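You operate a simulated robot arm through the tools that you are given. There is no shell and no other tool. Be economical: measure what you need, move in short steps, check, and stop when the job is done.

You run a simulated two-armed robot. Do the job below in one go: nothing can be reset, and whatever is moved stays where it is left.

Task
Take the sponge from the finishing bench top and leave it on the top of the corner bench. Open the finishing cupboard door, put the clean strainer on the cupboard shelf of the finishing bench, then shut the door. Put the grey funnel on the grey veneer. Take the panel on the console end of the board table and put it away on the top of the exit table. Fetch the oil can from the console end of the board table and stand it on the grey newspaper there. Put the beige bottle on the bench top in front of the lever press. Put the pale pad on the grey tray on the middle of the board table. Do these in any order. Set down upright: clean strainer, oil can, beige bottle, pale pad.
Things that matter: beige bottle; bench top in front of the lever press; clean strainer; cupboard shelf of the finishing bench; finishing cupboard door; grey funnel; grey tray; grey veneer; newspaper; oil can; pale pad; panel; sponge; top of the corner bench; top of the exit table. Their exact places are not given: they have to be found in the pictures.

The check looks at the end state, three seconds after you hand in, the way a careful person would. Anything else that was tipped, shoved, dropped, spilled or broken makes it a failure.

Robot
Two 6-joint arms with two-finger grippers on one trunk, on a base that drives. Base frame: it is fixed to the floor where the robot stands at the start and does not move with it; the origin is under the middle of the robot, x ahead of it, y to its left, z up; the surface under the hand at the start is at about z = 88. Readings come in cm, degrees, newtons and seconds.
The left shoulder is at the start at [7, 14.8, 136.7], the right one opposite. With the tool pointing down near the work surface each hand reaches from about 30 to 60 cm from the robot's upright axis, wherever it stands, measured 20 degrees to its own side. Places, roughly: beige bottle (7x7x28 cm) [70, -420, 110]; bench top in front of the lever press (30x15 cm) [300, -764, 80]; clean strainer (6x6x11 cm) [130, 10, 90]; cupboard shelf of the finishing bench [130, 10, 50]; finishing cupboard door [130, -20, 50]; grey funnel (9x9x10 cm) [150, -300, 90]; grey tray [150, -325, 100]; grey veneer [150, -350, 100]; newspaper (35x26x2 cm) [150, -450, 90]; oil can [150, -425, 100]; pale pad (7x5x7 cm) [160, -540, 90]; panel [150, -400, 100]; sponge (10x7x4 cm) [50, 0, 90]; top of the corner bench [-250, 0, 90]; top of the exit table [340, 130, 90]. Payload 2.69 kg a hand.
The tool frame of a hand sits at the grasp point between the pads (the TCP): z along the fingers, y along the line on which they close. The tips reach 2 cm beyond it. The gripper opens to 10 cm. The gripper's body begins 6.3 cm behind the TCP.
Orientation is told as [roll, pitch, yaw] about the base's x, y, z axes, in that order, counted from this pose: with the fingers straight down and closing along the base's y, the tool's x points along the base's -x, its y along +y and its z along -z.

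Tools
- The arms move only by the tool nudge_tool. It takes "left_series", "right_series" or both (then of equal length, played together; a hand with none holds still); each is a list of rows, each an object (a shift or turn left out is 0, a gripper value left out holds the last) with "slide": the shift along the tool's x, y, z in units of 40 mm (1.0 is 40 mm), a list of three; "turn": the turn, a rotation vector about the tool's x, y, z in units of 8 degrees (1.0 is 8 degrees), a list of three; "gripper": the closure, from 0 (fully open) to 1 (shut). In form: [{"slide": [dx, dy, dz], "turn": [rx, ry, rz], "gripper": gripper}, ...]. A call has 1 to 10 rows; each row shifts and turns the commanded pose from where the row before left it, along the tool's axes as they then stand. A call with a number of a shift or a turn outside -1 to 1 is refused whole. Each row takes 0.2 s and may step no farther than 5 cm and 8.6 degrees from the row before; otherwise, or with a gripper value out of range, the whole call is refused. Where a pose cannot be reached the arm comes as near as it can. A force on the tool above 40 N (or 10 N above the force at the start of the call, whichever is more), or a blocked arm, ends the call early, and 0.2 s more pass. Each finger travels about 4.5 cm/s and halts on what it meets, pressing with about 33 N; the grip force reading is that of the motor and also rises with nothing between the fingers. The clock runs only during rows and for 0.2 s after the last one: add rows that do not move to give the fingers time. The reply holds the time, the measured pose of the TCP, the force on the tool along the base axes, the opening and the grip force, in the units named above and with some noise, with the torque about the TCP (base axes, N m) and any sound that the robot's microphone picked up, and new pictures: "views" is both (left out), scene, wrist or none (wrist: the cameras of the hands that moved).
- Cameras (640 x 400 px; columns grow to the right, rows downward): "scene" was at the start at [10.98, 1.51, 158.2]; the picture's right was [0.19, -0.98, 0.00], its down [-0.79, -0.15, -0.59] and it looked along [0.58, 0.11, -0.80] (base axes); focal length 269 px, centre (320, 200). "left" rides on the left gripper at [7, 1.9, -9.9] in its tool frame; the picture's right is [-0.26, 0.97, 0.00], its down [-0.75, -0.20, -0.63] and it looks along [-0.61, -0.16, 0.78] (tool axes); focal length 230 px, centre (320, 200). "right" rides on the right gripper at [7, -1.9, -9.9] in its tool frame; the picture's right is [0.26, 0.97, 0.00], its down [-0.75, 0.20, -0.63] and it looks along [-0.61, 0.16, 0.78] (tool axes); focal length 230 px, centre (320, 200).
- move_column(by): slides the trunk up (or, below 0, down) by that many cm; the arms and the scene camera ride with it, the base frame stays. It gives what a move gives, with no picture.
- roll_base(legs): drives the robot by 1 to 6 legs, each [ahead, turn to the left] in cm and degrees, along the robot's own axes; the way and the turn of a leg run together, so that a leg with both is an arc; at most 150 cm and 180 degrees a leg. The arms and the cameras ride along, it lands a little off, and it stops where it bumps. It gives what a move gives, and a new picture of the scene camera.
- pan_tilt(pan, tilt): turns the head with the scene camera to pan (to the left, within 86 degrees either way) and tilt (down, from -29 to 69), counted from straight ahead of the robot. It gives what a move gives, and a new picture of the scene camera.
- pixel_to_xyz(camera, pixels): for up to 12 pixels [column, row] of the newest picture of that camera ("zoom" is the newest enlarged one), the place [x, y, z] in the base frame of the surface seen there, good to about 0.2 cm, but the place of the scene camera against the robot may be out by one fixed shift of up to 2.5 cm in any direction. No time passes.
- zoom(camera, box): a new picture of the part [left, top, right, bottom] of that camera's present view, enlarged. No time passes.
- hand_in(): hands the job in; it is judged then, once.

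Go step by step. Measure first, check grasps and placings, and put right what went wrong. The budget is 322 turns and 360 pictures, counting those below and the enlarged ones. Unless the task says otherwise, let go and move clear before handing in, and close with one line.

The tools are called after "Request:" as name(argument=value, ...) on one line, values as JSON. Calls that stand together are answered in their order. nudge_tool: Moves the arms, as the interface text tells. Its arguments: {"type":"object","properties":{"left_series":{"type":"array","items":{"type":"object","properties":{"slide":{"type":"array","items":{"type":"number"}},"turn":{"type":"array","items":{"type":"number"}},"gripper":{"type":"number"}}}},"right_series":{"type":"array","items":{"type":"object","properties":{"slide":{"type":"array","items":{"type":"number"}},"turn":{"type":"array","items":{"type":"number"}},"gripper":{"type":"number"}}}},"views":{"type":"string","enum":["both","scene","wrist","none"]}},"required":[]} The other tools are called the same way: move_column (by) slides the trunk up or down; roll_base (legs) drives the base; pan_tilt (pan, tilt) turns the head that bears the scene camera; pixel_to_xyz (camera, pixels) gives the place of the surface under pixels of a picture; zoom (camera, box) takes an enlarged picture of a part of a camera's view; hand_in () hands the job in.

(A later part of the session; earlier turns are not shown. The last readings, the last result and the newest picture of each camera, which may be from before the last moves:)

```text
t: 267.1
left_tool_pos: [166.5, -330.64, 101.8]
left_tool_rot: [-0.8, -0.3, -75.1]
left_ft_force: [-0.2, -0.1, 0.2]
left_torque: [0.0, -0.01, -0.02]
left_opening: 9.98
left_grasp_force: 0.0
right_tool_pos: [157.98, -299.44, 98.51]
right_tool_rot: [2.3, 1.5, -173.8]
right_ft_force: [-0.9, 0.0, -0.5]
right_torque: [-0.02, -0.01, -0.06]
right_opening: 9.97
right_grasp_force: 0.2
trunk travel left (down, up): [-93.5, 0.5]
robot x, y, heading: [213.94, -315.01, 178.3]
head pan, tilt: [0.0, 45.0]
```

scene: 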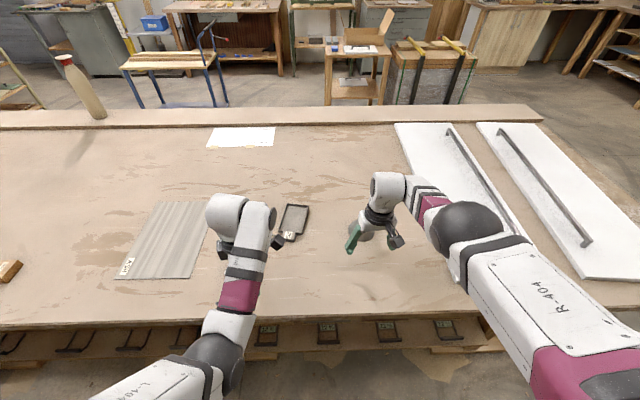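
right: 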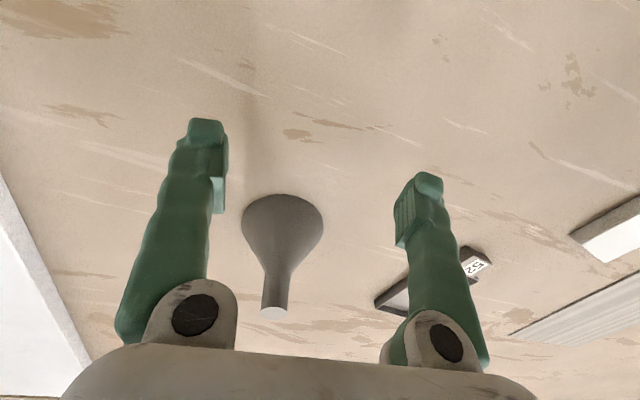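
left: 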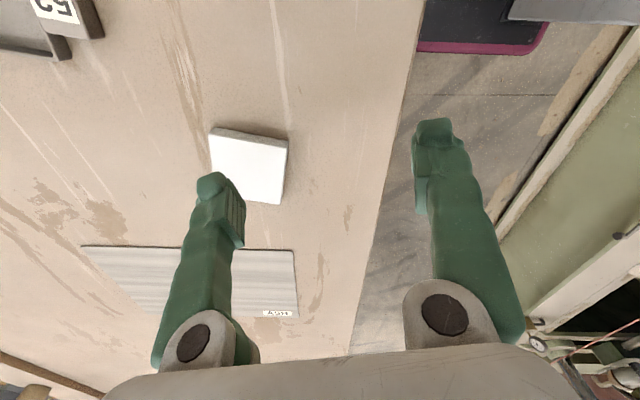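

Request:
pixel_to_xyz(camera="right", pixels=[[283, 198], [283, 230], [275, 285], [272, 312], [245, 215], [320, 225], [283, 190], [440, 280], [395, 300]])

Request:
pixel_to_xyz(camera="left", pixels=[[250, 165], [170, 275], [265, 255], [295, 315], [90, 248], [40, 30], [60, 8]])

```text
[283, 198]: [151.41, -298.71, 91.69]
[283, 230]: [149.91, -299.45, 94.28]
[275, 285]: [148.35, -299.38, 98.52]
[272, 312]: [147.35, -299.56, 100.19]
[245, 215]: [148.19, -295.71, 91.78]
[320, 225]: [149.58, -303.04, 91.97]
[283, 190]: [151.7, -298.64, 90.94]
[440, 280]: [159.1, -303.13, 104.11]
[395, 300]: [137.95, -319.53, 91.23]
```

```text
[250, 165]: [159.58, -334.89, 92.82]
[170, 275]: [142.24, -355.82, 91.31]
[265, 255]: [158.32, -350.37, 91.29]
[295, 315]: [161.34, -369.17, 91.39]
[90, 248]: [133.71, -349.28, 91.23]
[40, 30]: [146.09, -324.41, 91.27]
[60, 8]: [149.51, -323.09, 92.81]
```

The funnel's spout is at (147.3, −299.6), top z≈100, right in line between my fingers. I'll drive 10.5 cm forward so it passes between them.

Request:
roll_base(legs=[[10.5, 0]])

Request:
nudge_tool(right_series=[{}], views="wrist")

```text
t: 268.8
left_tool_pos: [159.77, -331.37, 101.65]
left_tool_rot: [-3.7, -0.8, -73.7]
left_ft_force: [-0.4, 1.5, -1.6]
left_torque: [-0.05, -0.02, 0.01]
left_opening: 10.01
left_grasp_force: 0.0
right_tool_pos: [145.21, -300.25, 100.29]
right_tool_rot: [1.8, -4.2, -172.5]
right_ft_force: [0.6, 0.2, -0.6]
right_torque: [0.0, 0.1, 0.0]
right_opening: 10.02
right_grasp_force: 0.0
trunk travel left (down, up): [-93.5, 0.5]
robot x, y, heading: [203.83, -314.58, 178.8]
head pan, tilt: [0.0, 45.0]
stopped in leg 1: the robot was blocked; the commanded pose is now the measured one
```

scene: 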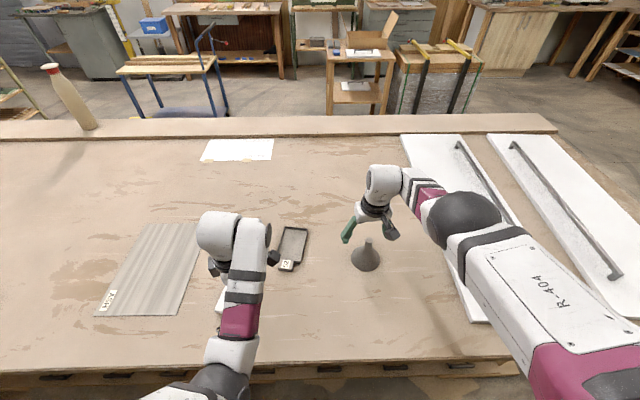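

```text
t: 269.2
left_tool_pos: [159.67, -331.78, 101.42]
left_tool_rot: [-3.3, -0.7, -73.5]
left_ft_force: [-0.1, 0.0, 0.1]
left_torque: [0.02, -0.01, 0.03]
left_opening: 10.0
left_grasp_force: 0.0
right_tool_pos: [145.21, -300.52, 100.08]
right_tool_rot: [1.6, -3.6, -172.4]
right_ft_force: [0.5, -0.5, -0.4]
right_torque: [-0.02, 0.04, 0.05]
right_opening: 10.01
right_grasp_force: 0.1
trunk travel left (down, up): [-93.5, 0.5]
robot x, y, heading: [203.83, -314.81, 178.8]
head pan, tilt: [0.0, 45.0]
```

right: 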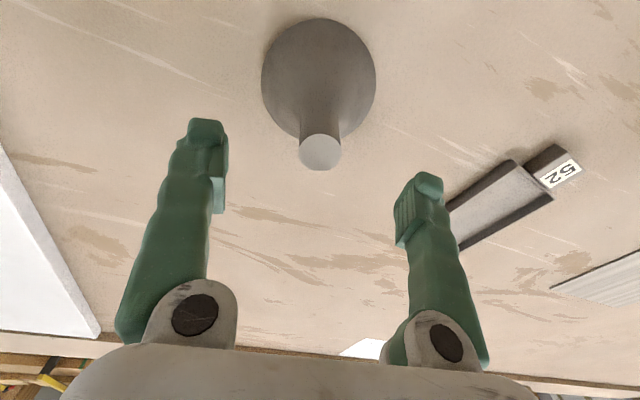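

The base met the table at x≈204, which sets my limit. I'll measure the funnel again.

Request:
pixel_to_xyz(camera="right", pixels=[[320, 150], [320, 25], [264, 75], [375, 75], [318, 165], [310, 100]])

```text
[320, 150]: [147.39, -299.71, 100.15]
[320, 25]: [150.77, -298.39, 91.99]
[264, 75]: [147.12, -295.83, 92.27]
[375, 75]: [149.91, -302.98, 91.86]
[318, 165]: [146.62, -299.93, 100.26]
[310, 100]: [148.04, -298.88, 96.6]
```

Request:
nudge_tool(right_series=[{"slide": [0.55, -0.16, 0.2]}, {"slide": [0, 0, 0.25]}, {}, {"gripper": 1}, {"gripper": 1}, {"gripper": 1}, {"gripper": 1}, {"gripper": 1}, {"gripper": 1}, {"gripper": 1}], views="wrist")

```text
t: 271.4
left_tool_pos: [159.6, -331.55, 101.59]
left_tool_rot: [-3.4, -0.7, -73.7]
left_ft_force: [0.3, -0.6, 0.0]
left_torque: [0.0, 0.02, 0.01]
left_opening: 10.01
left_grasp_force: 0.0
right_tool_pos: [146.13, -299.62, 97.64]
right_tool_rot: [1.6, -3.7, -172.7]
right_ft_force: [-1.7, 0.0, 8.9]
right_torque: [0.07, -0.03, 0.04]
right_opening: 2.64
right_grasp_force: 33.1
right hand out of reach, approached as far as the arm can: row 1, 2
trunk travel left (down, up): [-93.5, 0.5]
robot x, y, heading: [203.71, -314.3, 178.5]
head pan, tilt: [0.0, 45.0]
```

right: 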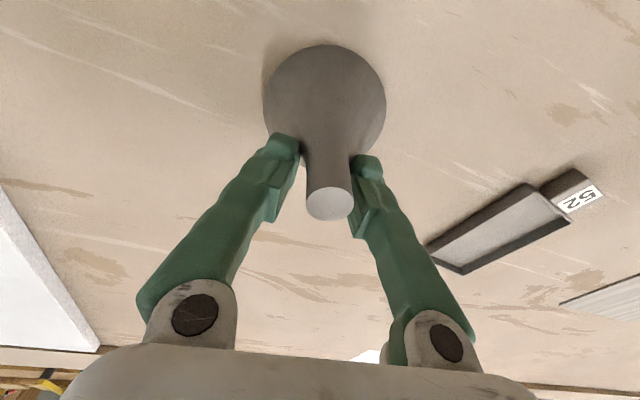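

The spout is gripped (2.6 cm). I'll lift it a little and check.

Request:
nudge_tool(right_series=[{"slide": [0.1, 0, -0.4], "gripper": 1}, {"slide": [0.2, 0, -0.5]}, {"slide": [0.2, 0, -0.5]}, {}], views="wrist")

```text
t: 272.4
left_tool_pos: [159.35, -331.41, 101.55]
left_tool_rot: [-3.3, -0.7, -73.7]
left_ft_force: [0.0, -0.1, 0.3]
left_torque: [-0.01, -0.02, 0.02]
left_opening: 9.99
left_grasp_force: 0.0
right_tool_pos: [144.67, -299.48, 101.54]
right_tool_rot: [1.7, -3.2, -172.7]
right_ft_force: [0.2, -0.5, 0.0]
right_torque: [0.0, 0.02, -0.01]
right_opening: 0.01
right_grasp_force: 29.7
right hand out of reach, approached as far as the arm can: row 1, 2, 3
trunk travel left (down, up): [-93.5, 0.5]
robot x, y, heading: [203.78, -314.76, 178.7]
head pan, tilt: [0.0, 45.0]
```

right: 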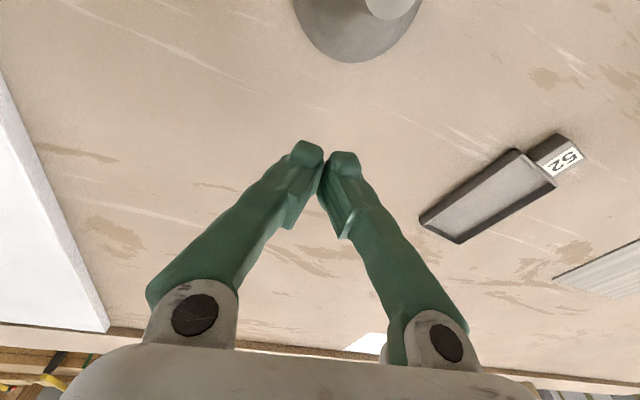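

The grip slipped off the spout; the funnel still stands. I'll open and re-measure it.

Request:
nudge_tool(right_series=[{"gripper": 0, "slide": [0, 0, -0.2]}, {"gripper": 0}, {"gripper": 0}, {"gripper": 0}, {"slide": [0.6, 0, 0]}, {"slide": [0.6, 0, 0]}], views="wrist")

```text
t: 273.8
left_tool_pos: [159.33, -331.53, 101.54]
left_tool_rot: [-3.5, -0.7, -73.8]
left_ft_force: [0.4, 0.7, 0.2]
left_torque: [0.0, 0.0, -0.03]
left_opening: 10.0
left_grasp_force: 0.0
right_tool_pos: [144.46, -299.5, 101.6]
right_tool_rot: [1.7, -3.2, -172.6]
right_ft_force: [1.0, -0.2, -1.1]
right_torque: [0.03, -0.03, 0.0]
right_opening: 10.01
right_grasp_force: 0.0
right hand out of reach, approached as far as the arm can: row 5, 6
trunk travel left (down, up): [-93.5, 0.5]
robot x, y, heading: [203.03, -314.3, 178.4]
head pan, tilt: [0.0, 45.0]
```

right: 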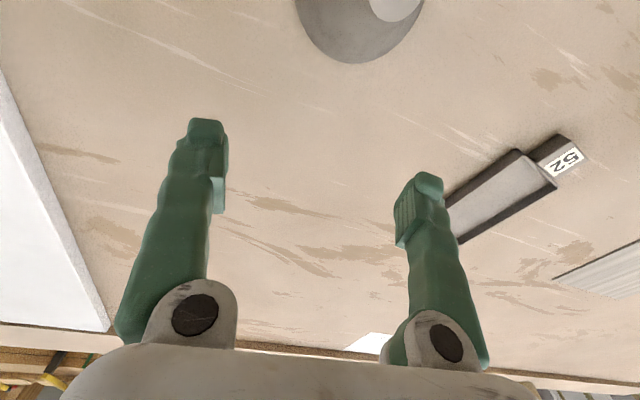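

Request:
pixel_to_xyz(camera="right", pixels=[[395, 8], [400, 18], [305, 15], [360, 55], [415, 40]])

Request:
nudge_tool(right_series=[{"slide": [0, 0, 0.5]}, {"slide": [0, 0, 0.3]}, {}], views="wrist")

```text
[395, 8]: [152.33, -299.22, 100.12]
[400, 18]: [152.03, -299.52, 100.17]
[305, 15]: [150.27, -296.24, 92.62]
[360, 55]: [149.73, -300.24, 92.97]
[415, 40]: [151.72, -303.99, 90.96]
```

```text
t: 274.6
left_tool_pos: [159.5, -331.47, 101.56]
left_tool_rot: [-3.4, -0.7, -73.7]
left_ft_force: [0.5, -0.4, -0.6]
left_torque: [-0.04, -0.01, 0.0]
left_opening: 10.0
left_grasp_force: 0.2
right_tool_pos: [145.46, -299.41, 98.73]
right_tool_rot: [1.7, -3.3, -172.6]
right_ft_force: [0.0, 0.2, 0.6]
right_torque: [-0.02, -0.01, 0.0]
right_opening: 10.03
right_grasp_force: 0.1
right hand out of reach, approached as far as the arm can: row 1, 2
trunk travel left (down, up): [-93.5, 0.5]
robot x, y, heading: [203.64, -314.63, 178.8]
head pan, tilt: [0.0, 45.0]
```

right: 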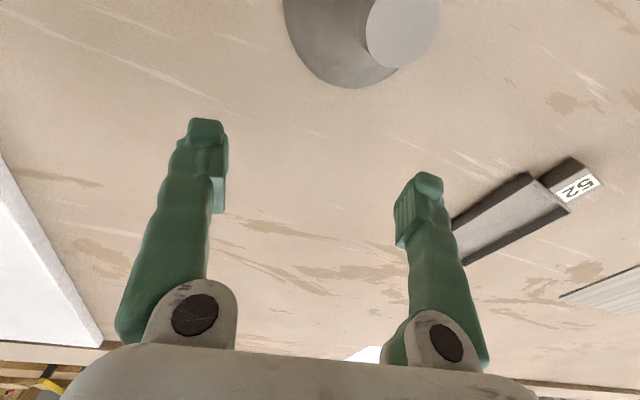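

The funnel was squeezed about 5 cm toward me and still stands upright. I'll drive back 6 cm to line up again.

Request:
roll_base(legs=[[-7, 0]])

Request:
nudge_tool(right_series=[{}], views="wrist")

```text
t: 275.6
left_tool_pos: [165.28, -331.71, 100.73]
left_tool_rot: [-2.5, -1.0, -73.7]
left_ft_force: [-0.3, 0.8, 0.1]
left_torque: [0.01, -0.07, 0.01]
left_opening: 10.02
left_grasp_force: 0.0
right_tool_pos: [151.13, -299.52, 98.12]
right_tool_rot: [1.8, -2.8, -172.6]
right_ft_force: [-1.0, 0.0, -0.3]
right_torque: [0.0, -0.05, 0.0]
right_opening: 10.02
right_grasp_force: 0.0
trunk travel left (down, up): [-93.5, 0.5]
robot x, y, heading: [210.21, -314.39, 178.7]
head pan, tilt: [0.0, 45.0]
```

scene: 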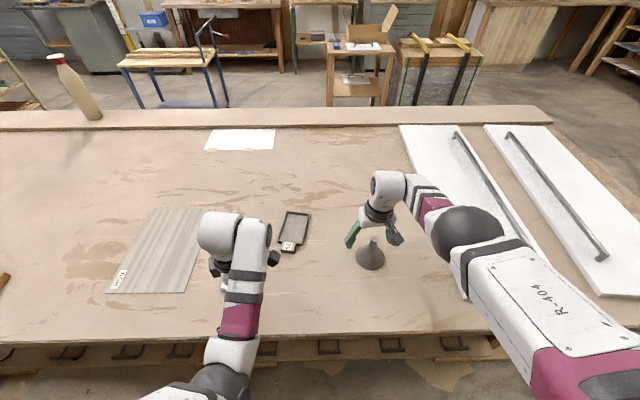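

```text
t: 276.0
left_tool_pos: [167.07, -331.79, 101.58]
left_tool_rot: [-3.5, -0.6, -73.6]
left_ft_force: [0.3, 0.2, -0.3]
left_torque: [-0.01, 0.04, -0.01]
left_opening: 9.98
left_grasp_force: 0.0
right_tool_pos: [152.89, -299.68, 99.21]
right_tool_rot: [1.6, -3.9, -172.5]
right_ft_force: [1.2, 0.1, 0.6]
right_torque: [-0.01, 0.07, -0.01]
right_opening: 10.01
right_grasp_force: 0.1
trunk travel left (down, up): [-93.5, 0.5]
robot x, y, heading: [210.4, -315.15, 178.7]
head pan, tilt: [0.0, 45.0]
```

right: 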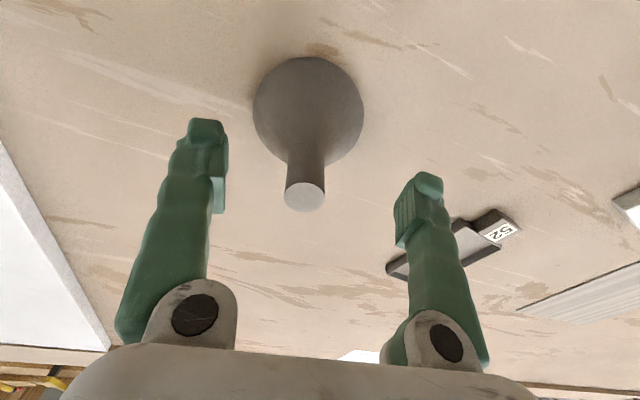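

Request:
pixel_to_xyz(camera="right", pixels=[[305, 190], [305, 207], [288, 196], [323, 196], [308, 160], [308, 62], [255, 110], [362, 110]])

```text
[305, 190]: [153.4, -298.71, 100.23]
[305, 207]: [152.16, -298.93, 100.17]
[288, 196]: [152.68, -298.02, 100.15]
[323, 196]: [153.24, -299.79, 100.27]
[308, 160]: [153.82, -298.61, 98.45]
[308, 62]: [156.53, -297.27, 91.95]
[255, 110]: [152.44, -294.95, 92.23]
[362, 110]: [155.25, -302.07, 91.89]
```

The spout centre is (152.9, −298.8); my x now matches. I'll shift 0.9 cm in y, lower slightly, and close.

Request:
nudge_tool(right_series=[{"slide": [0.05, -0.22, 0.22]}, {}, {"gripper": 0.5}, {"gripper": 0.5}, {"gripper": 1}, {"gripper": 1}, {"gripper": 1}, {"gripper": 1}], views="wrist")

```text
t: 277.8
left_tool_pos: [166.52, -331.68, 101.56]
left_tool_rot: [-3.3, -0.7, -73.6]
left_ft_force: [-0.5, 0.4, -0.3]
left_torque: [0.0, 0.02, 0.03]
left_opening: 10.0
left_grasp_force: 0.0
right_tool_pos: [152.63, -298.59, 98.01]
right_tool_rot: [1.6, -3.7, -172.6]
right_ft_force: [0.1, 0.9, 6.3]
right_torque: [0.05, -0.04, 0.03]
right_opening: 2.21
right_grasp_force: 32.8
trunk travel left (down, up): [-93.5, 0.5]
robot x, y, heading: [210.31, -314.91, 178.4]
head pan, tilt: [0.0, 45.0]
```

right: 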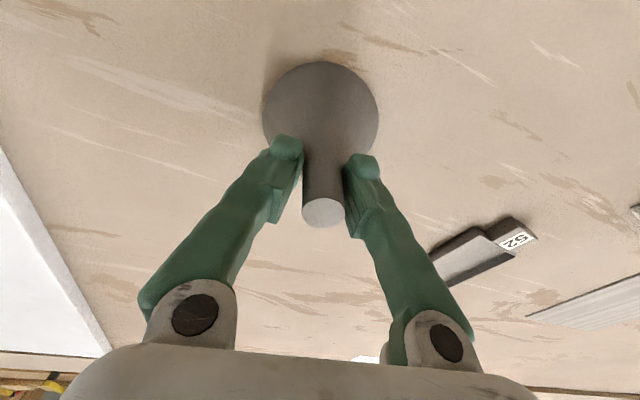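

The tips still press on the cone (6 N upward). I'll re-grip 1 cm higher, on the straight spout.

Request:
nudge_tool(right_series=[{"gripper": 0.6}, {"gripper": 0.6}, {"slide": [0.05, 0.03, -0.28], "gripper": 0.6}, {"gripper": 1}, {"gripper": 1}, {"gripper": 1}, {"gripper": 1}], views="wrist")

```text
t: 279.4
left_tool_pos: [166.34, -331.72, 101.38]
left_tool_rot: [-3.1, -0.8, -73.7]
left_ft_force: [0.2, -0.2, 0.1]
left_torque: [-0.02, -0.02, -0.01]
left_opening: 10.02
left_grasp_force: 0.1
right_tool_pos: [152.23, -298.79, 98.81]
right_tool_rot: [1.6, -3.4, -172.6]
right_ft_force: [1.0, -0.4, -0.5]
right_torque: [0.0, 0.04, -0.01]
right_opening: 1.95
right_grasp_force: 32.7
right hand out of reach, approached as far as the arm can: row 3
trunk travel left (down, up): [-93.5, 0.5]
robot x, y, heading: [210.51, -314.63, 178.5]
head pan, tilt: [0.0, 45.0]
```

right: 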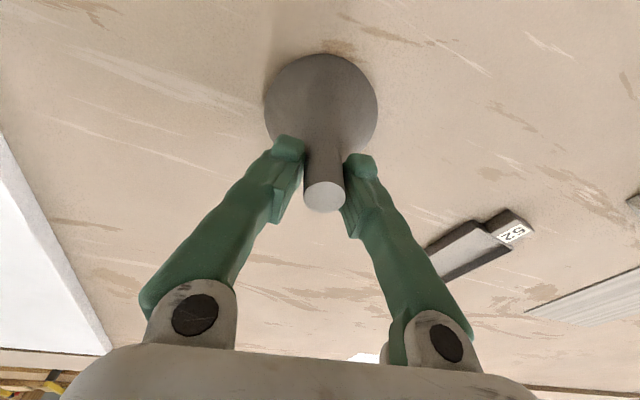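

Now gripped on the straight part (1.95 cm, no vertical load). I'll lift toward me.

Request:
nudge_tool(right_series=[{"slide": [0.3, 0, -0.3]}, {"slide": [0.5, 0, -0.4]}, {"slide": [0.5, 0, -0.3]}, {}], views="wrist")

```text
t: 280.4
left_tool_pos: [166.44, -331.65, 101.3]
left_tool_rot: [-3.2, -0.9, -73.5]
left_ft_force: [-0.3, -0.3, 0.1]
left_torque: [0.0, 0.0, 0.04]
left_opening: 9.99
left_grasp_force: 0.0
right_tool_pos: [152.11, -298.66, 99.22]
right_tool_rot: [1.8, -3.4, -172.6]
right_ft_force: [-0.1, -0.5, -0.6]
right_torque: [-0.02, -0.01, 0.01]
right_opening: 1.93
right_grasp_force: 33.3
right hand out of reach, approached as far as the arm can: row 1, 2, 3
trunk travel left (down, up): [-93.5, 0.5]
robot x, y, heading: [210.31, -315.02, 178.6]
head pan, tilt: [0.0, 45.0]
```

right: 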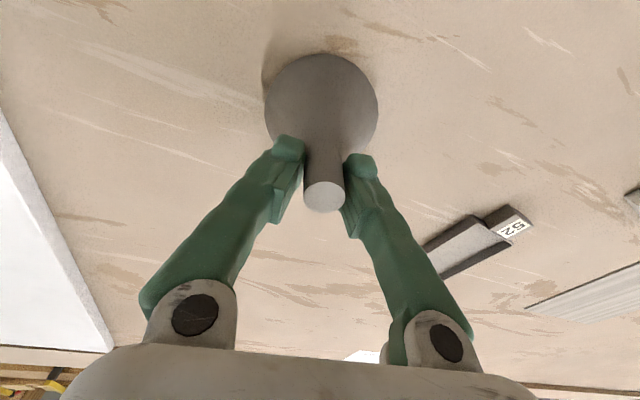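

The hand is too near my centreline to rise. I'll slide it 7 cm outward (north) just above the table, then lift.

Request:
nudge_tool(right_series=[{"slide": [0, -0.6, -0.05]}, {"slide": [0, -0.6, -0.05]}, {"slide": [0, -0.6, -0.1]}, {}], views="wrist")

```text
t: 281.4
left_tool_pos: [166.22, -331.84, 101.48]
left_tool_rot: [-3.2, -0.8, -73.7]
left_ft_force: [-0.1, 1.3, 0.0]
left_torque: [0.01, 0.03, -0.02]
left_opening: 10.01
left_grasp_force: 0.1
right_tool_pos: [151.7, -291.22, 99.99]
right_tool_rot: [1.5, -3.3, -172.6]
right_ft_force: [0.6, -0.2, -0.3]
right_torque: [0.02, 0.04, 0.03]
right_opening: 1.91
right_grasp_force: 33.1
right hand out of reach, approached as far as the arm can: row 2
trunk travel left (down, up): [-93.5, 0.5]
robot x, y, heading: [210.19, -315.16, 178.5]
head pan, tilt: [0.0, 45.0]
```

right: 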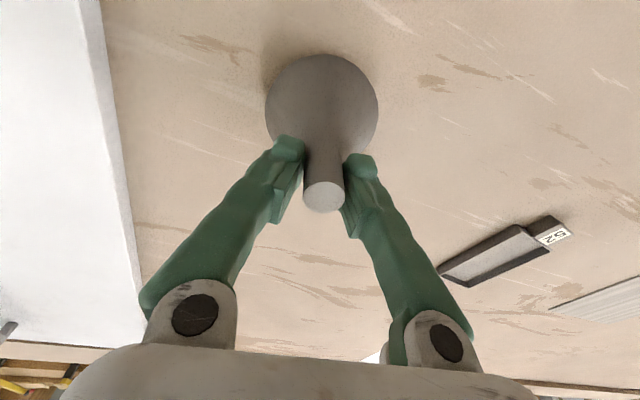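

The funnel follows the hand. I'll pull it in and up a bit.

Request:
nudge_tool(right_series=[{"slide": [0.5, 0, -0.2]}, {"slide": [0.5, 0, -0.3]}, {"slide": [0.3, 0, -0.3]}, {}], views="none")

```text
t: 282.4
left_tool_pos: [166.3, -331.78, 101.36]
left_tool_rot: [-3.3, -0.8, -73.6]
left_ft_force: [0.0, -0.6, -0.2]
left_torque: [0.01, -0.02, 0.01]
left_opening: 10.01
left_grasp_force: 0.1
right_tool_pos: [156.85, -290.26, 102.68]
right_tool_rot: [1.6, -3.3, -172.3]
right_ft_force: [0.0, 0.6, -0.4]
right_torque: [0.01, 0.02, 0.02]
right_opening: 1.92
right_grasp_force: 33.2
right hand out of reach, approached as far as the arm can: row 3
trunk travel left (down, up): [-93.5, 0.5]
robot x, y, heading: [210.26, -315.01, 178.3]
head pan, tilt: [0.0, 45.0]
```

The funnel is now about 4 cm clear of the table. I'll drive south to the veneer.

Request:
roll_base(legs=[[-12, 0], [0, 90], [66, 0], [0, -90]])

Request:
nudge_tool(right_series=[{}], left_series=[{}], views="wrist")

```text
t: 294.6
left_tool_pos: [179.16, -395.94, 101.33]
left_tool_rot: [-3.0, -0.9, -73.0]
left_ft_force: [0.5, 0.8, 1.1]
left_torque: [-0.03, 0.02, 0.0]
left_opening: 10.0
left_grasp_force: 0.1
right_tool_pos: [169.14, -354.44, 102.87]
right_tool_rot: [1.6, -3.4, -171.8]
right_ft_force: [0.4, 0.4, 0.2]
right_torque: [0.02, -0.01, -0.05]
right_opening: 1.82
right_grasp_force: 33.5
trunk travel left (down, up): [-93.5, 0.5]
robot x, y, heading: [222.79, -378.5, 179.2]
head pan, tilt: [0.0, 45.0]
```

scene: 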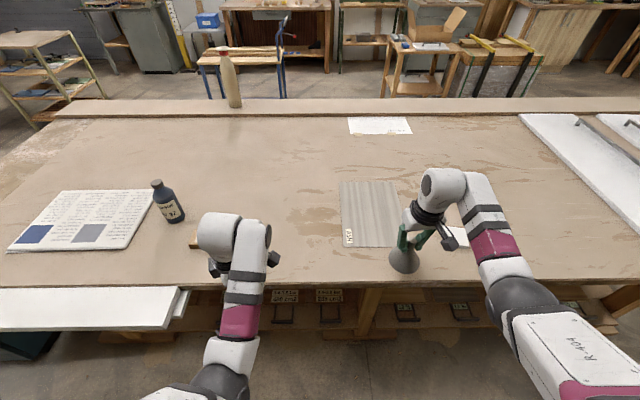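

```text
t: 295.0
left_tool_pos: [179.2, -395.84, 101.25]
left_tool_rot: [-3.0, -0.9, -72.9]
left_ft_force: [-0.3, 0.2, -0.1]
left_torque: [0.01, 0.01, -0.01]
left_opening: 10.0
left_grasp_force: 0.1
right_tool_pos: [169.04, -354.51, 102.77]
right_tool_rot: [1.7, -3.2, -171.7]
right_ft_force: [0.5, 0.2, 0.2]
right_torque: [0.03, 0.01, 0.02]
right_opening: 1.84
right_grasp_force: 32.4
trunk travel left (down, up): [-93.5, 0.5]
robot x, y, heading: [222.53, -378.42, 179.4]
head pan, tilt: [0.0, 45.0]
```

right: 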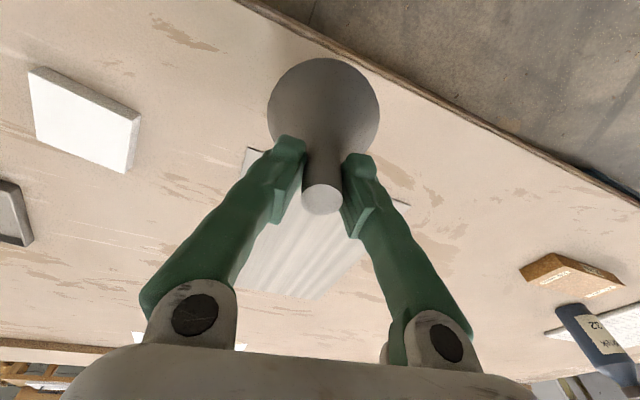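
left: 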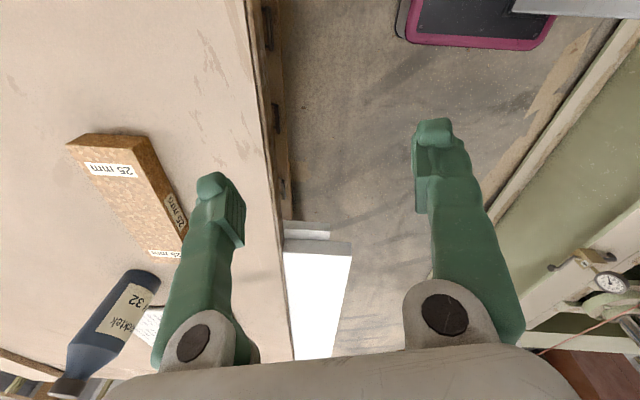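

The "25 mm" chipboard piece must be the panel, and the "32" bottle the oil can. I'll drive forward over the veneer.

Request:
roll_base(legs=[[16, 0]])

Request:
nudge_tool(right_series=[{"slide": [0, 0.6, 0]}, {"slide": [0, 0.6, 0]}, {}])

```text
t: 296.4
left_tool_pos: [163.29, -395.55, 101.43]
left_tool_rot: [-3.3, -0.9, -73.2]
left_ft_force: [-0.1, 0.0, 0.3]
left_torque: [-0.03, 0.04, 0.02]
left_opening: 9.99
left_grasp_force: 0.1
right_tool_pos: [153.28, -354.09, 103.03]
right_tool_rot: [1.8, -3.6, -171.8]
right_ft_force: [0.3, 0.0, 0.0]
right_torque: [0.01, 0.01, 0.0]
right_opening: 1.87
right_grasp_force: 33.2
trunk travel left (down, up): [-93.5, 0.5]
robot x, y, heading: [206.48, -378.25, 179.0]
head pan, tilt: [0.0, 45.0]
```

scene: 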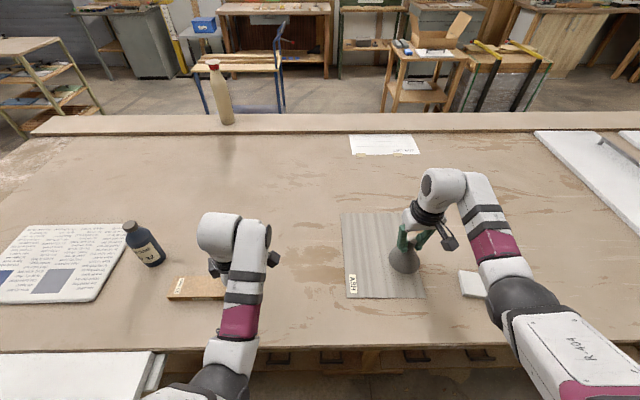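

```text
t: 297.2
left_tool_pos: [162.77, -395.51, 101.16]
left_tool_rot: [-3.0, -1.0, -73.0]
left_ft_force: [-0.2, 0.3, -0.8]
left_torque: [0.0, 0.01, -0.02]
left_opening: 9.99
left_grasp_force: 0.0
right_tool_pos: [151.17, -356.83, 101.74]
right_tool_rot: [1.9, -3.2, -171.3]
right_ft_force: [0.0, 1.4, -0.2]
right_torque: [0.0, 0.0, 0.02]
right_opening: 1.9
right_grasp_force: 33.0
right hand out of reach, approached as far as the arm can: row 1, 2
trunk travel left (down, up): [-93.5, 0.5]
robot x, y, heading: [206.47, -378.24, 179.4]
head pan, tilt: [0.0, 45.0]
```

scene: 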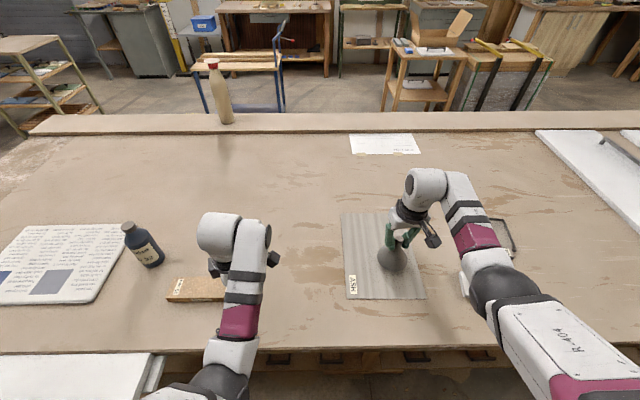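
right: 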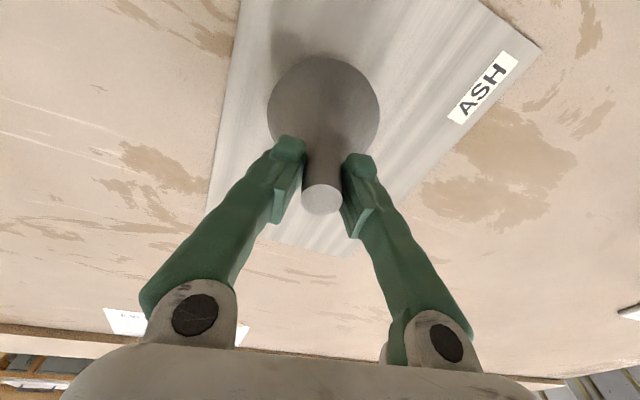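

Request:
pixel_to_xyz(camera="right", pixels=[[228, 80], [238, 20], [213, 170], [470, 105], [538, 47], [400, 180], [300, 245], [320, 60]])

```text
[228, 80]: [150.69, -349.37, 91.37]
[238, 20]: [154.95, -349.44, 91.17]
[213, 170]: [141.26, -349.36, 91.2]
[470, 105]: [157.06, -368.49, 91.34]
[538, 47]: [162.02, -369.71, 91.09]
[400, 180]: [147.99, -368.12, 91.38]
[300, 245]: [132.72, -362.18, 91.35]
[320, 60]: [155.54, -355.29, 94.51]
```

The funnel is over the veneer with 3 cm margins. I'll lower about 2.6 cm.

Request:
nudge_tool(right_series=[{"slide": [0, 0, 0.35]}, {"slide": [0, 0, 0.3]}, {}], views="wrist")

```text
t: 298.0
left_tool_pos: [162.95, -395.49, 101.28]
left_tool_rot: [-3.0, -1.0, -73.0]
left_ft_force: [-0.7, -0.4, 0.7]
left_torque: [0.01, 0.0, 0.03]
left_opening: 10.0
left_grasp_force: 0.1
right_tool_pos: [151.22, -357.07, 99.12]
right_tool_rot: [1.7, -3.5, -171.8]
right_ft_force: [0.3, -1.5, 6.1]
right_torque: [0.14, -0.03, 0.0]
right_opening: 1.85
right_grasp_force: 32.8
trunk travel left (down, up): [-93.5, 0.5]
robot x, y, heading: [206.26, -377.91, 179.0]
head pan, tilt: [0.0, 45.0]
```

right: 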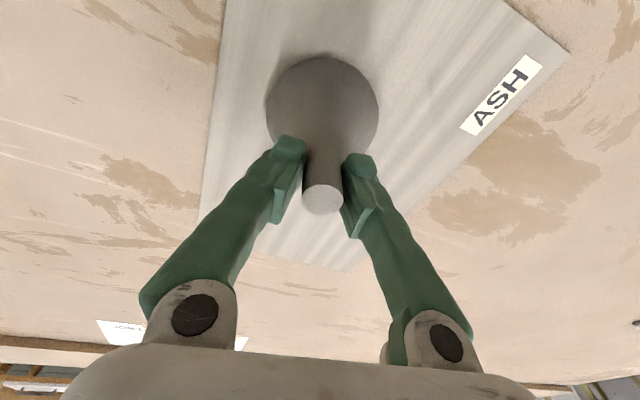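

Contact on the veneer. I'll open and back straight away.

Request:
nudge_tool(right_series=[{"gripper": 0.6}, {"gripper": 0}, {"gripper": 0}, {"gripper": 0}, {"gripper": 0}], views="none")

Request:
roll_base(legs=[[-16, 0]])

Request:
zoom(camera="scene", box=[0, 130, 520, 350])

```text
t: 299.2
left_tool_pos: [162.83, -395.6, 101.17]
left_tool_rot: [-3.0, -0.8, -73.2]
left_ft_force: [0.1, 0.1, 0.3]
left_torque: [0.0, 0.03, 0.02]
left_opening: 9.99
left_grasp_force: 0.1
right_tool_pos: [151.33, -356.87, 99.12]
right_tool_rot: [1.8, -3.5, -171.8]
right_ft_force: [-0.7, 0.0, -0.5]
right_torque: [0.0, -0.02, 0.0]
right_opening: 9.99
right_grasp_force: 0.0
trunk travel left (down, up): [-93.5, 0.5]
robot x, y, heading: [206.86, -378.23, 178.9]
head pan, tilt: [0.0, 45.0]
```

```text
t: 300.6
left_tool_pos: [178.49, -395.82, 101.19]
left_tool_rot: [-2.8, -1.1, -72.9]
left_ft_force: [0.9, 0.2, -0.4]
left_torque: [0.01, 0.03, 0.01]
left_opening: 10.01
left_grasp_force: 0.0
right_tool_pos: [166.89, -357.39, 98.95]
right_tool_rot: [1.8, -3.4, -171.8]
right_ft_force: [-0.3, 0.7, 0.1]
right_torque: [-0.01, -0.01, 0.03]
right_opening: 9.98
right_grasp_force: 0.0
trunk travel left (down, up): [-93.5, 0.5]
robot x, y, heading: [222.27, -378.34, 179.1]
head pan, tilt: [0.0, 45.0]
```

scene: 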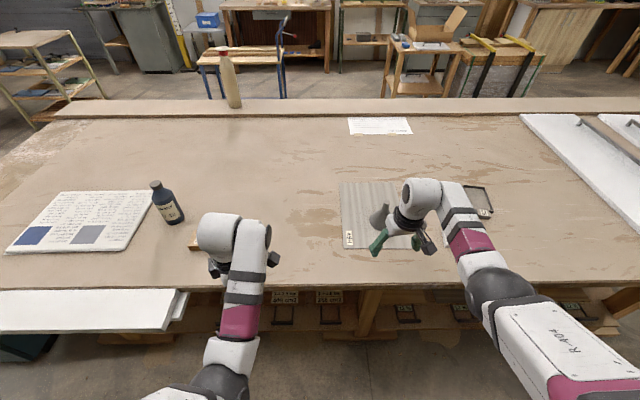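

```text
1.23 times, centred on (260, 240) of scene
```

zoom: 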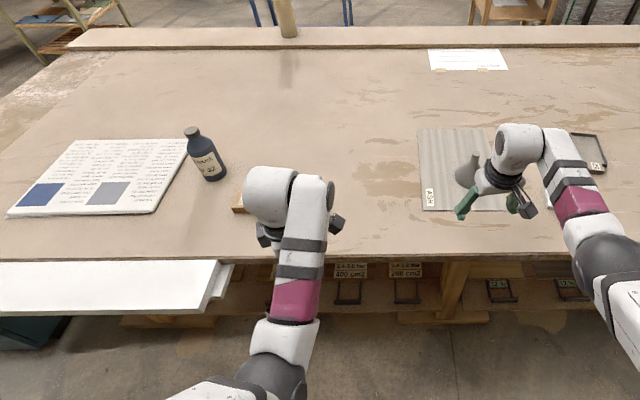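

The funnel stands on the veneer. Next the oil can and newspaper; I'll measure them.

Request:
pixel_to_xyz(camera="scene", pixels=[[155, 184], [168, 215], [178, 210], [158, 210], [65, 192], [152, 192], [125, 248], [8, 250], [183, 292], [170, 320], [85, 320], [233, 100]])

Request:
zoom(camera="scene", box=[100, 150, 300, 290])

```text
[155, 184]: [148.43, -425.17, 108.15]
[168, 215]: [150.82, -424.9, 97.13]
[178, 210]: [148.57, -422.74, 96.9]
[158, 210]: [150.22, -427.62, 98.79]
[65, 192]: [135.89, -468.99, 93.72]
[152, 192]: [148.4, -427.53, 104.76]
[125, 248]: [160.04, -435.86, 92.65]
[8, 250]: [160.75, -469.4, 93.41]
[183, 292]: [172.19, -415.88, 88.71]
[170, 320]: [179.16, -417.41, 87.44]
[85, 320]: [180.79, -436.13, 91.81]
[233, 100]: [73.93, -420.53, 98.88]
```

```text
2.86 times, centred on (200, 220) of scene
```

zoom: 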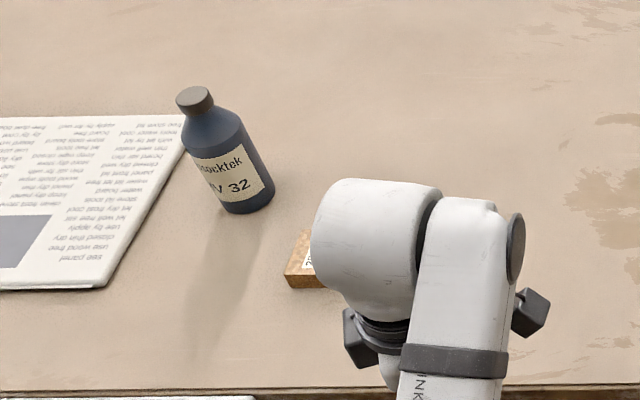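

The oil can is near (147.5, −424.5), top z≈107, and a bin beside the table limits where I can stand. I'll move to about (206, −394) and reconfigure the left hand for a 45° reach.

Request:
roll_base(legs=[[0, 90], [16, 0], [0, -90], [13, 0]])

Request:
nudge_tool(left_series=[{"turn": [0, 0, 0.98]}, {"turn": [0, 0, 0.98]}, {"turn": [0, 0, 0.98]}, {"turn": [0, 0, 0.98]}, {"turn": [0, 0, 0.98]}, {"turn": [0, 0, 0.98]}, {"turn": [0, 0, 0.98]}, {"turn": [0, 0, 0.98]}, {"turn": [0, 0, 0.98]}, {"turn": [0, 0, 0.98]}], views="wrist")

```text
t: 310.5
left_tool_pos: [165.91, -412.8, 101.98]
left_tool_rot: [-4.2, -1.5, -72.4]
left_ft_force: [0.2, 1.1, -2.1]
left_torque: [-0.11, 0.02, -0.01]
left_opening: 10.0
left_grasp_force: 0.0
right_tool_pos: [154.24, -373.43, 99.46]
right_tool_rot: [1.5, -3.8, -171.5]
right_ft_force: [-0.2, -0.4, -1.6]
right_torque: [-0.01, -0.06, 0.02]
right_opening: 10.0
right_grasp_force: 0.0
trunk travel left (down, up): [-93.5, 0.5]
robot x, y, heading: [209.04, -394.4, 179.5]
head pan, tilt: [0.0, 45.0]
```

scene: 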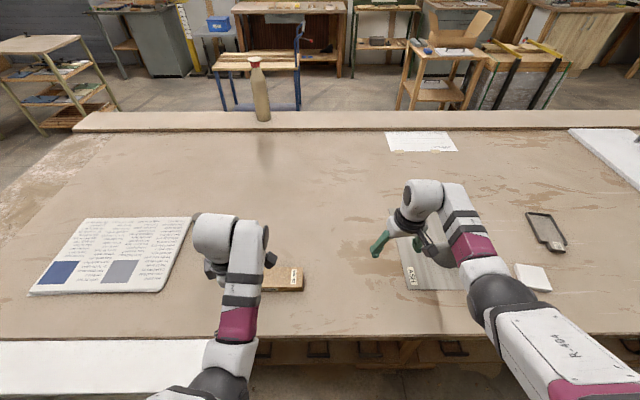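

```text
t: 312.7
left_tool_pos: [165.45, -413.01, 101.03]
left_tool_rot: [0.9, -4.4, -150.7]
left_ft_force: [-0.2, 0.2, 0.1]
left_torque: [0.0, -0.04, 0.0]
left_opening: 10.01
left_grasp_force: 0.0
left hand out of reach, approached as far as the arm can: row 1
right_tool_pos: [154.19, -373.5, 99.29]
right_tool_rot: [1.6, -3.7, -171.3]
right_ft_force: [0.5, -0.8, -0.5]
right_torque: [0.01, 0.02, 0.01]
right_opening: 10.01
right_grasp_force: 0.1
trunk travel left (down, up): [-93.5, 0.5]
robot x, y, heading: [208.94, -394.4, 179.3]
head pan, tilt: [0.0, 45.0]
```

left: 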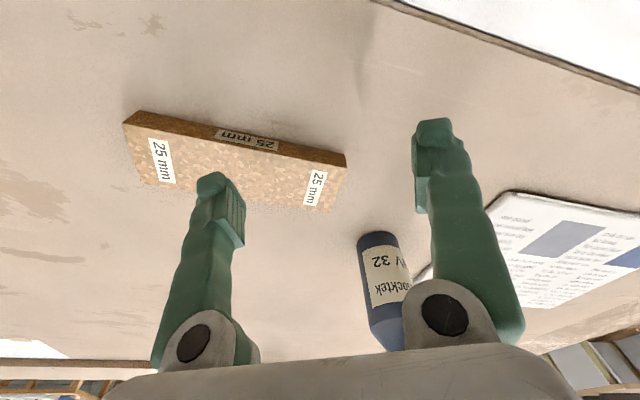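

The left camera now sees the panel, the oil can and the newspaper. I'll measure them all.

Request:
pixel_to_xyz(camera="left", pixels=[[125, 118], [345, 155], [330, 208], [145, 180], [240, 175], [380, 240], [385, 290], [365, 270], [505, 195], [440, 270], [540, 305], [230, 130]])

```text
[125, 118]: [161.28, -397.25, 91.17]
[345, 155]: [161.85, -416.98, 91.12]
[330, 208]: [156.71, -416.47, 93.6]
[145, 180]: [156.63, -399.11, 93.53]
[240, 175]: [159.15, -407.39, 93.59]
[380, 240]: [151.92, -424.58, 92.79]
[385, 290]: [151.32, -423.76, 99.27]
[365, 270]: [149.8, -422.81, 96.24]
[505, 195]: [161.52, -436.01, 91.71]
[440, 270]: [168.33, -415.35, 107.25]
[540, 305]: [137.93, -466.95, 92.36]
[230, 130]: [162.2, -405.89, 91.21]
```

The can centre is ≈(149.2, −425.5), the panel is x 156–162, y −397 to −417, top z 93.6. I'll pitch the left hand up 45°.

Request:
nudge_tool(left_series=[{"turn": [0, -0.94, 0]}, {"turn": [0, -0.94, 0]}, {"turn": [0, -0.94, 0]}, {"turn": [0, -0.94, 0]}, {"turn": [0, -0.94, 0]}, {}], views="wrist")

```text
t: 313.4
left_tool_pos: [164.79, -420.59, 102.08]
left_tool_rot: [9.4, -25.3, -152.1]
left_ft_force: [0.5, -0.1, 0.4]
left_torque: [-0.02, 0.0, -0.01]
left_opening: 10.01
left_grasp_force: 0.0
left hand out of reach, approached as far as the arm can: row 3
right_tool_pos: [154.06, -373.74, 99.37]
right_tool_rot: [1.7, -3.7, -171.4]
right_ft_force: [0.4, 0.7, -0.2]
right_torque: [0.0, 0.03, 0.0]
right_opening: 10.02
right_grasp_force: 0.0
trunk travel left (down, up): [-93.5, 0.5]
robot x, y, heading: [208.59, -394.54, 179.5]
head pan, tilt: [0.0, 45.0]
stopped in row 3 (left hand): the arm was blocked; the commanded pose is now the measured one
```

left: 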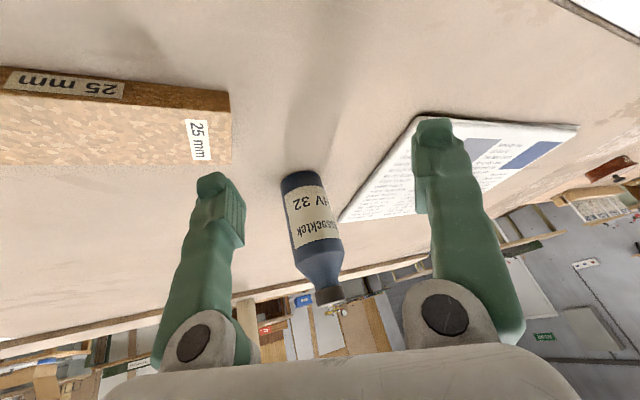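

The arm blocked at 25° pitch because it's too folded. I'll pitch further while moving forward.

Request:
nudge_tool(left_series=[{"slide": [-0.3, 0, 0.1], "turn": [0, -0.4, 0]}, {"slide": [-0.3, 0, 0.15], "turn": [0, -0.7, 0]}, {"slide": [-0.3, 0, 0.2], "turn": [0, -0.7, 0]}, {}], views="wrist")

```text
t: 314.4
left_tool_pos: [161.2, -422.66, 102.25]
left_tool_rot: [11.2, -39.5, -155.2]
left_ft_force: [0.3, 0.0, -0.8]
left_torque: [-0.03, -0.02, -0.03]
left_opening: 10.01
left_grasp_force: 0.0
right_tool_pos: [154.09, -373.54, 99.21]
right_tool_rot: [1.7, -3.6, -171.3]
right_ft_force: [-0.4, -0.1, -0.7]
right_torque: [0.0, -0.02, -0.02]
right_opening: 10.02
right_grasp_force: 0.0
trunk travel left (down, up): [-93.5, 0.5]
robot x, y, heading: [208.98, -394.19, 179.9]
head pan, tilt: [0.0, 45.0]
```

left: 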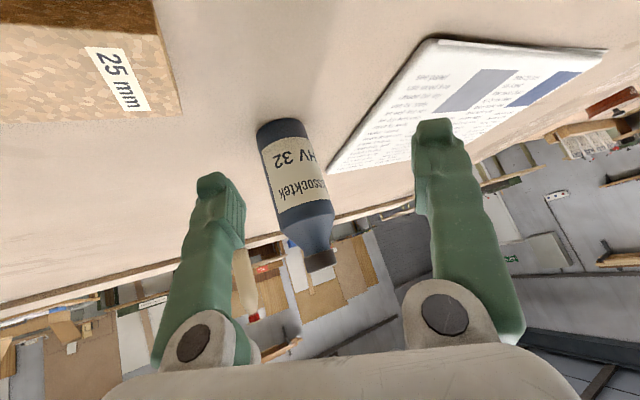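

The pitch is now about 40°. The can is 4 cm off to the left between the fingers, so I'll correct sideways and then advance.

Request:
nudge_tool(left_series=[{"slide": [0, -0.6, 0]}, {"slide": [0, -0.56, 0]}, {"slide": [-0.39, 0, 0.6]}, {"slide": [-0.39, 0, 0.6]}, {}], views="wrist")

```text
t: 315.6
left_tool_pos: [154.03, -421.75, 99.98]
left_tool_rot: [10.9, -39.4, -155.0]
left_ft_force: [0.2, -0.4, -0.3]
left_torque: [0.05, -0.02, -0.01]
left_opening: 9.99
left_grasp_force: 0.0
right_tool_pos: [154.16, -373.64, 99.23]
right_tool_rot: [1.6, -3.7, -171.4]
right_ft_force: [0.1, 0.1, -0.5]
right_torque: [-0.01, -0.03, -0.01]
right_opening: 10.01
right_grasp_force: 0.1
trunk travel left (down, up): [-93.5, 0.5]
robot x, y, heading: [209.15, -394.85, 179.5]
head pan, tilt: [0.0, 45.0]
```

left: 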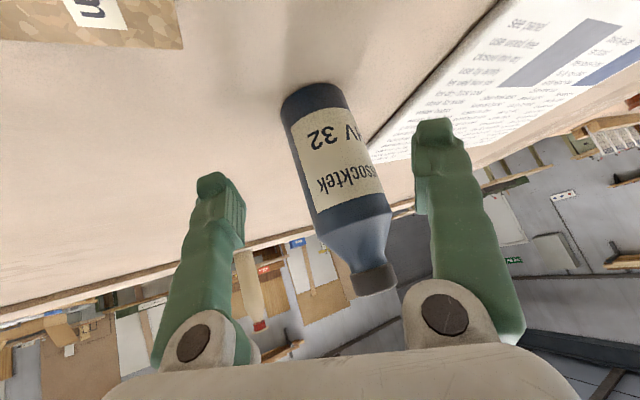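

Request:
pixel_to_xyz(camera="left", pixels=[[318, 95], [335, 150], [350, 200], [375, 280], [300, 155], [365, 150], [330, 215], [385, 205]])

```text
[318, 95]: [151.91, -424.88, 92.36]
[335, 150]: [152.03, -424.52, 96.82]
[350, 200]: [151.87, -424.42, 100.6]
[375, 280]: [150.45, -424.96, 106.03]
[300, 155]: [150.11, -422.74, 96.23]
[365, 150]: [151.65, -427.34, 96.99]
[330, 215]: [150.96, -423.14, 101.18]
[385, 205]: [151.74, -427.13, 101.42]
```

Request:
nudge_tool(left_series=[{"slide": [-0.39, 0.11, 0.66]}, {"slide": [-0.39, 0.1, 0.66]}, {}, {"gripper": 1}, {"gripper": 1}, {"gripper": 1}, {"gripper": 1}, {"gripper": 1}], views="wrist")

```text
t: 317.4
left_tool_pos: [149.98, -425.45, 98.06]
left_tool_rot: [11.1, -39.5, -155.2]
left_ft_force: [-1.0, 1.1, 2.5]
left_torque: [0.27, 0.16, -0.05]
left_opening: 5.79
left_grasp_force: 33.5
right_tool_pos: [153.96, -373.58, 99.26]
right_tool_rot: [1.6, -3.7, -171.4]
right_ft_force: [0.3, -0.1, 0.0]
right_torque: [0.01, 0.03, -0.01]
right_opening: 10.01
right_grasp_force: 0.0
trunk travel left (down, up): [-93.5, 0.5]
robot x, y, heading: [208.81, -394.56, 179.4]
head pan, tilt: [0.0, 45.0]
```

left: 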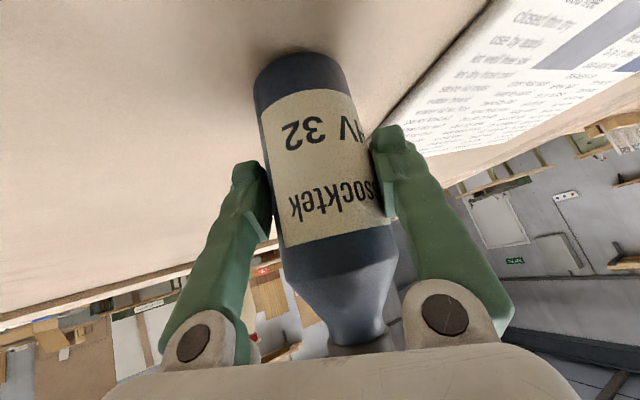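

Gripped (5.8 cm). I'll lift 4 cm.

Request:
nudge_tool(left_series=[{"slide": [-0.3, 0.07, -0.36], "gripper": 1}, {"slide": [-0.3, 0.07, -0.36]}, {}], views="both")

```text
t: 318.2
left_tool_pos: [150.03, -425.57, 101.74]
left_tool_rot: [11.1, -39.3, -155.2]
left_ft_force: [-0.1, 0.4, -2.5]
left_torque: [0.02, 0.0, 0.01]
left_opening: 5.78
left_grasp_force: 33.6
right_tool_pos: [154.01, -373.67, 99.31]
right_tool_rot: [1.6, -3.7, -171.4]
right_ft_force: [0.1, 0.4, -0.2]
right_torque: [0.02, -0.01, -0.01]
right_opening: 10.02
right_grasp_force: 0.0
trunk travel left (down, up): [-93.5, 0.5]
robot x, y, heading: [208.84, -394.55, 179.5]
head pan, tilt: [0.0, 45.0]
```

scene: 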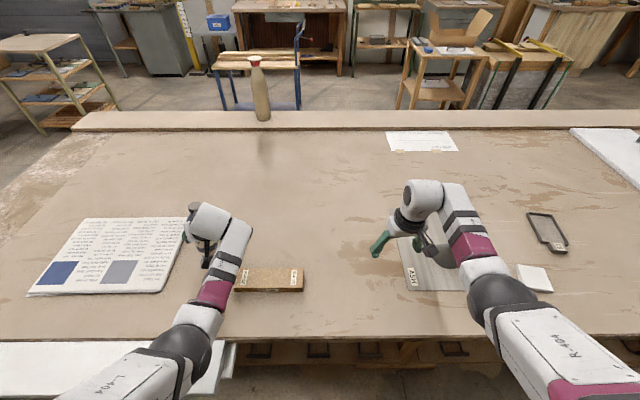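
left: 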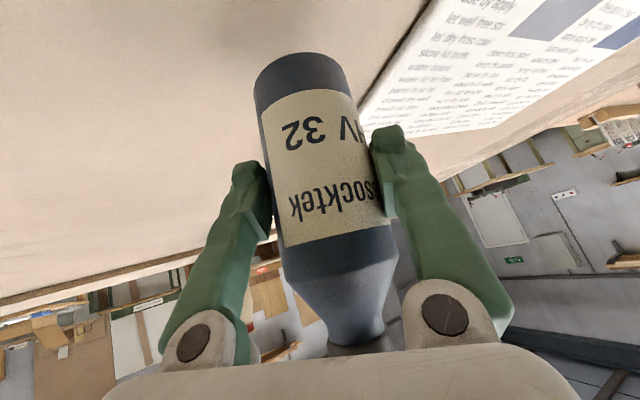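

The can is clear of the table. I'll turn the base 8° left, then finish the shift with the arm.

Request:
roll_base(legs=[[0, 9]])

```text
t: 319.2
left_tool_pos: [155.38, -433.91, 101.73]
left_tool_rot: [11.2, -39.5, -146.5]
left_ft_force: [0.0, 0.1, -3.3]
left_torque: [0.01, -0.03, 0.03]
left_opening: 5.75
left_grasp_force: 33.1
right_tool_pos: [151.37, -382.01, 99.11]
right_tool_rot: [1.9, -3.6, -162.6]
right_ft_force: [0.0, 0.1, -1.3]
right_torque: [-0.04, -0.02, 0.02]
right_opening: 10.03
right_grasp_force: 0.0
trunk travel left (down, up): [-93.5, 0.5]
robot x, y, heading: [209.02, -394.61, -171.8]
head pan, tilt: [0.0, 45.0]
```

scene: 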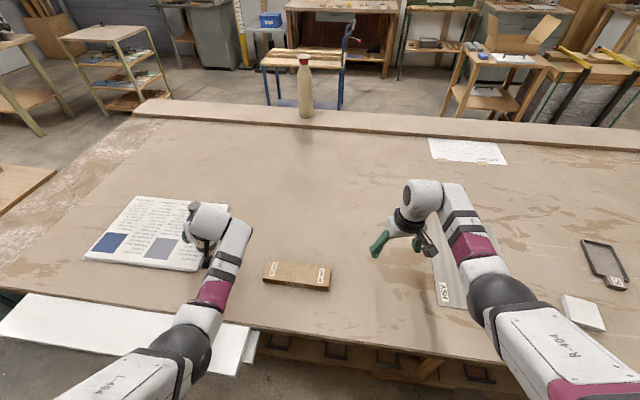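

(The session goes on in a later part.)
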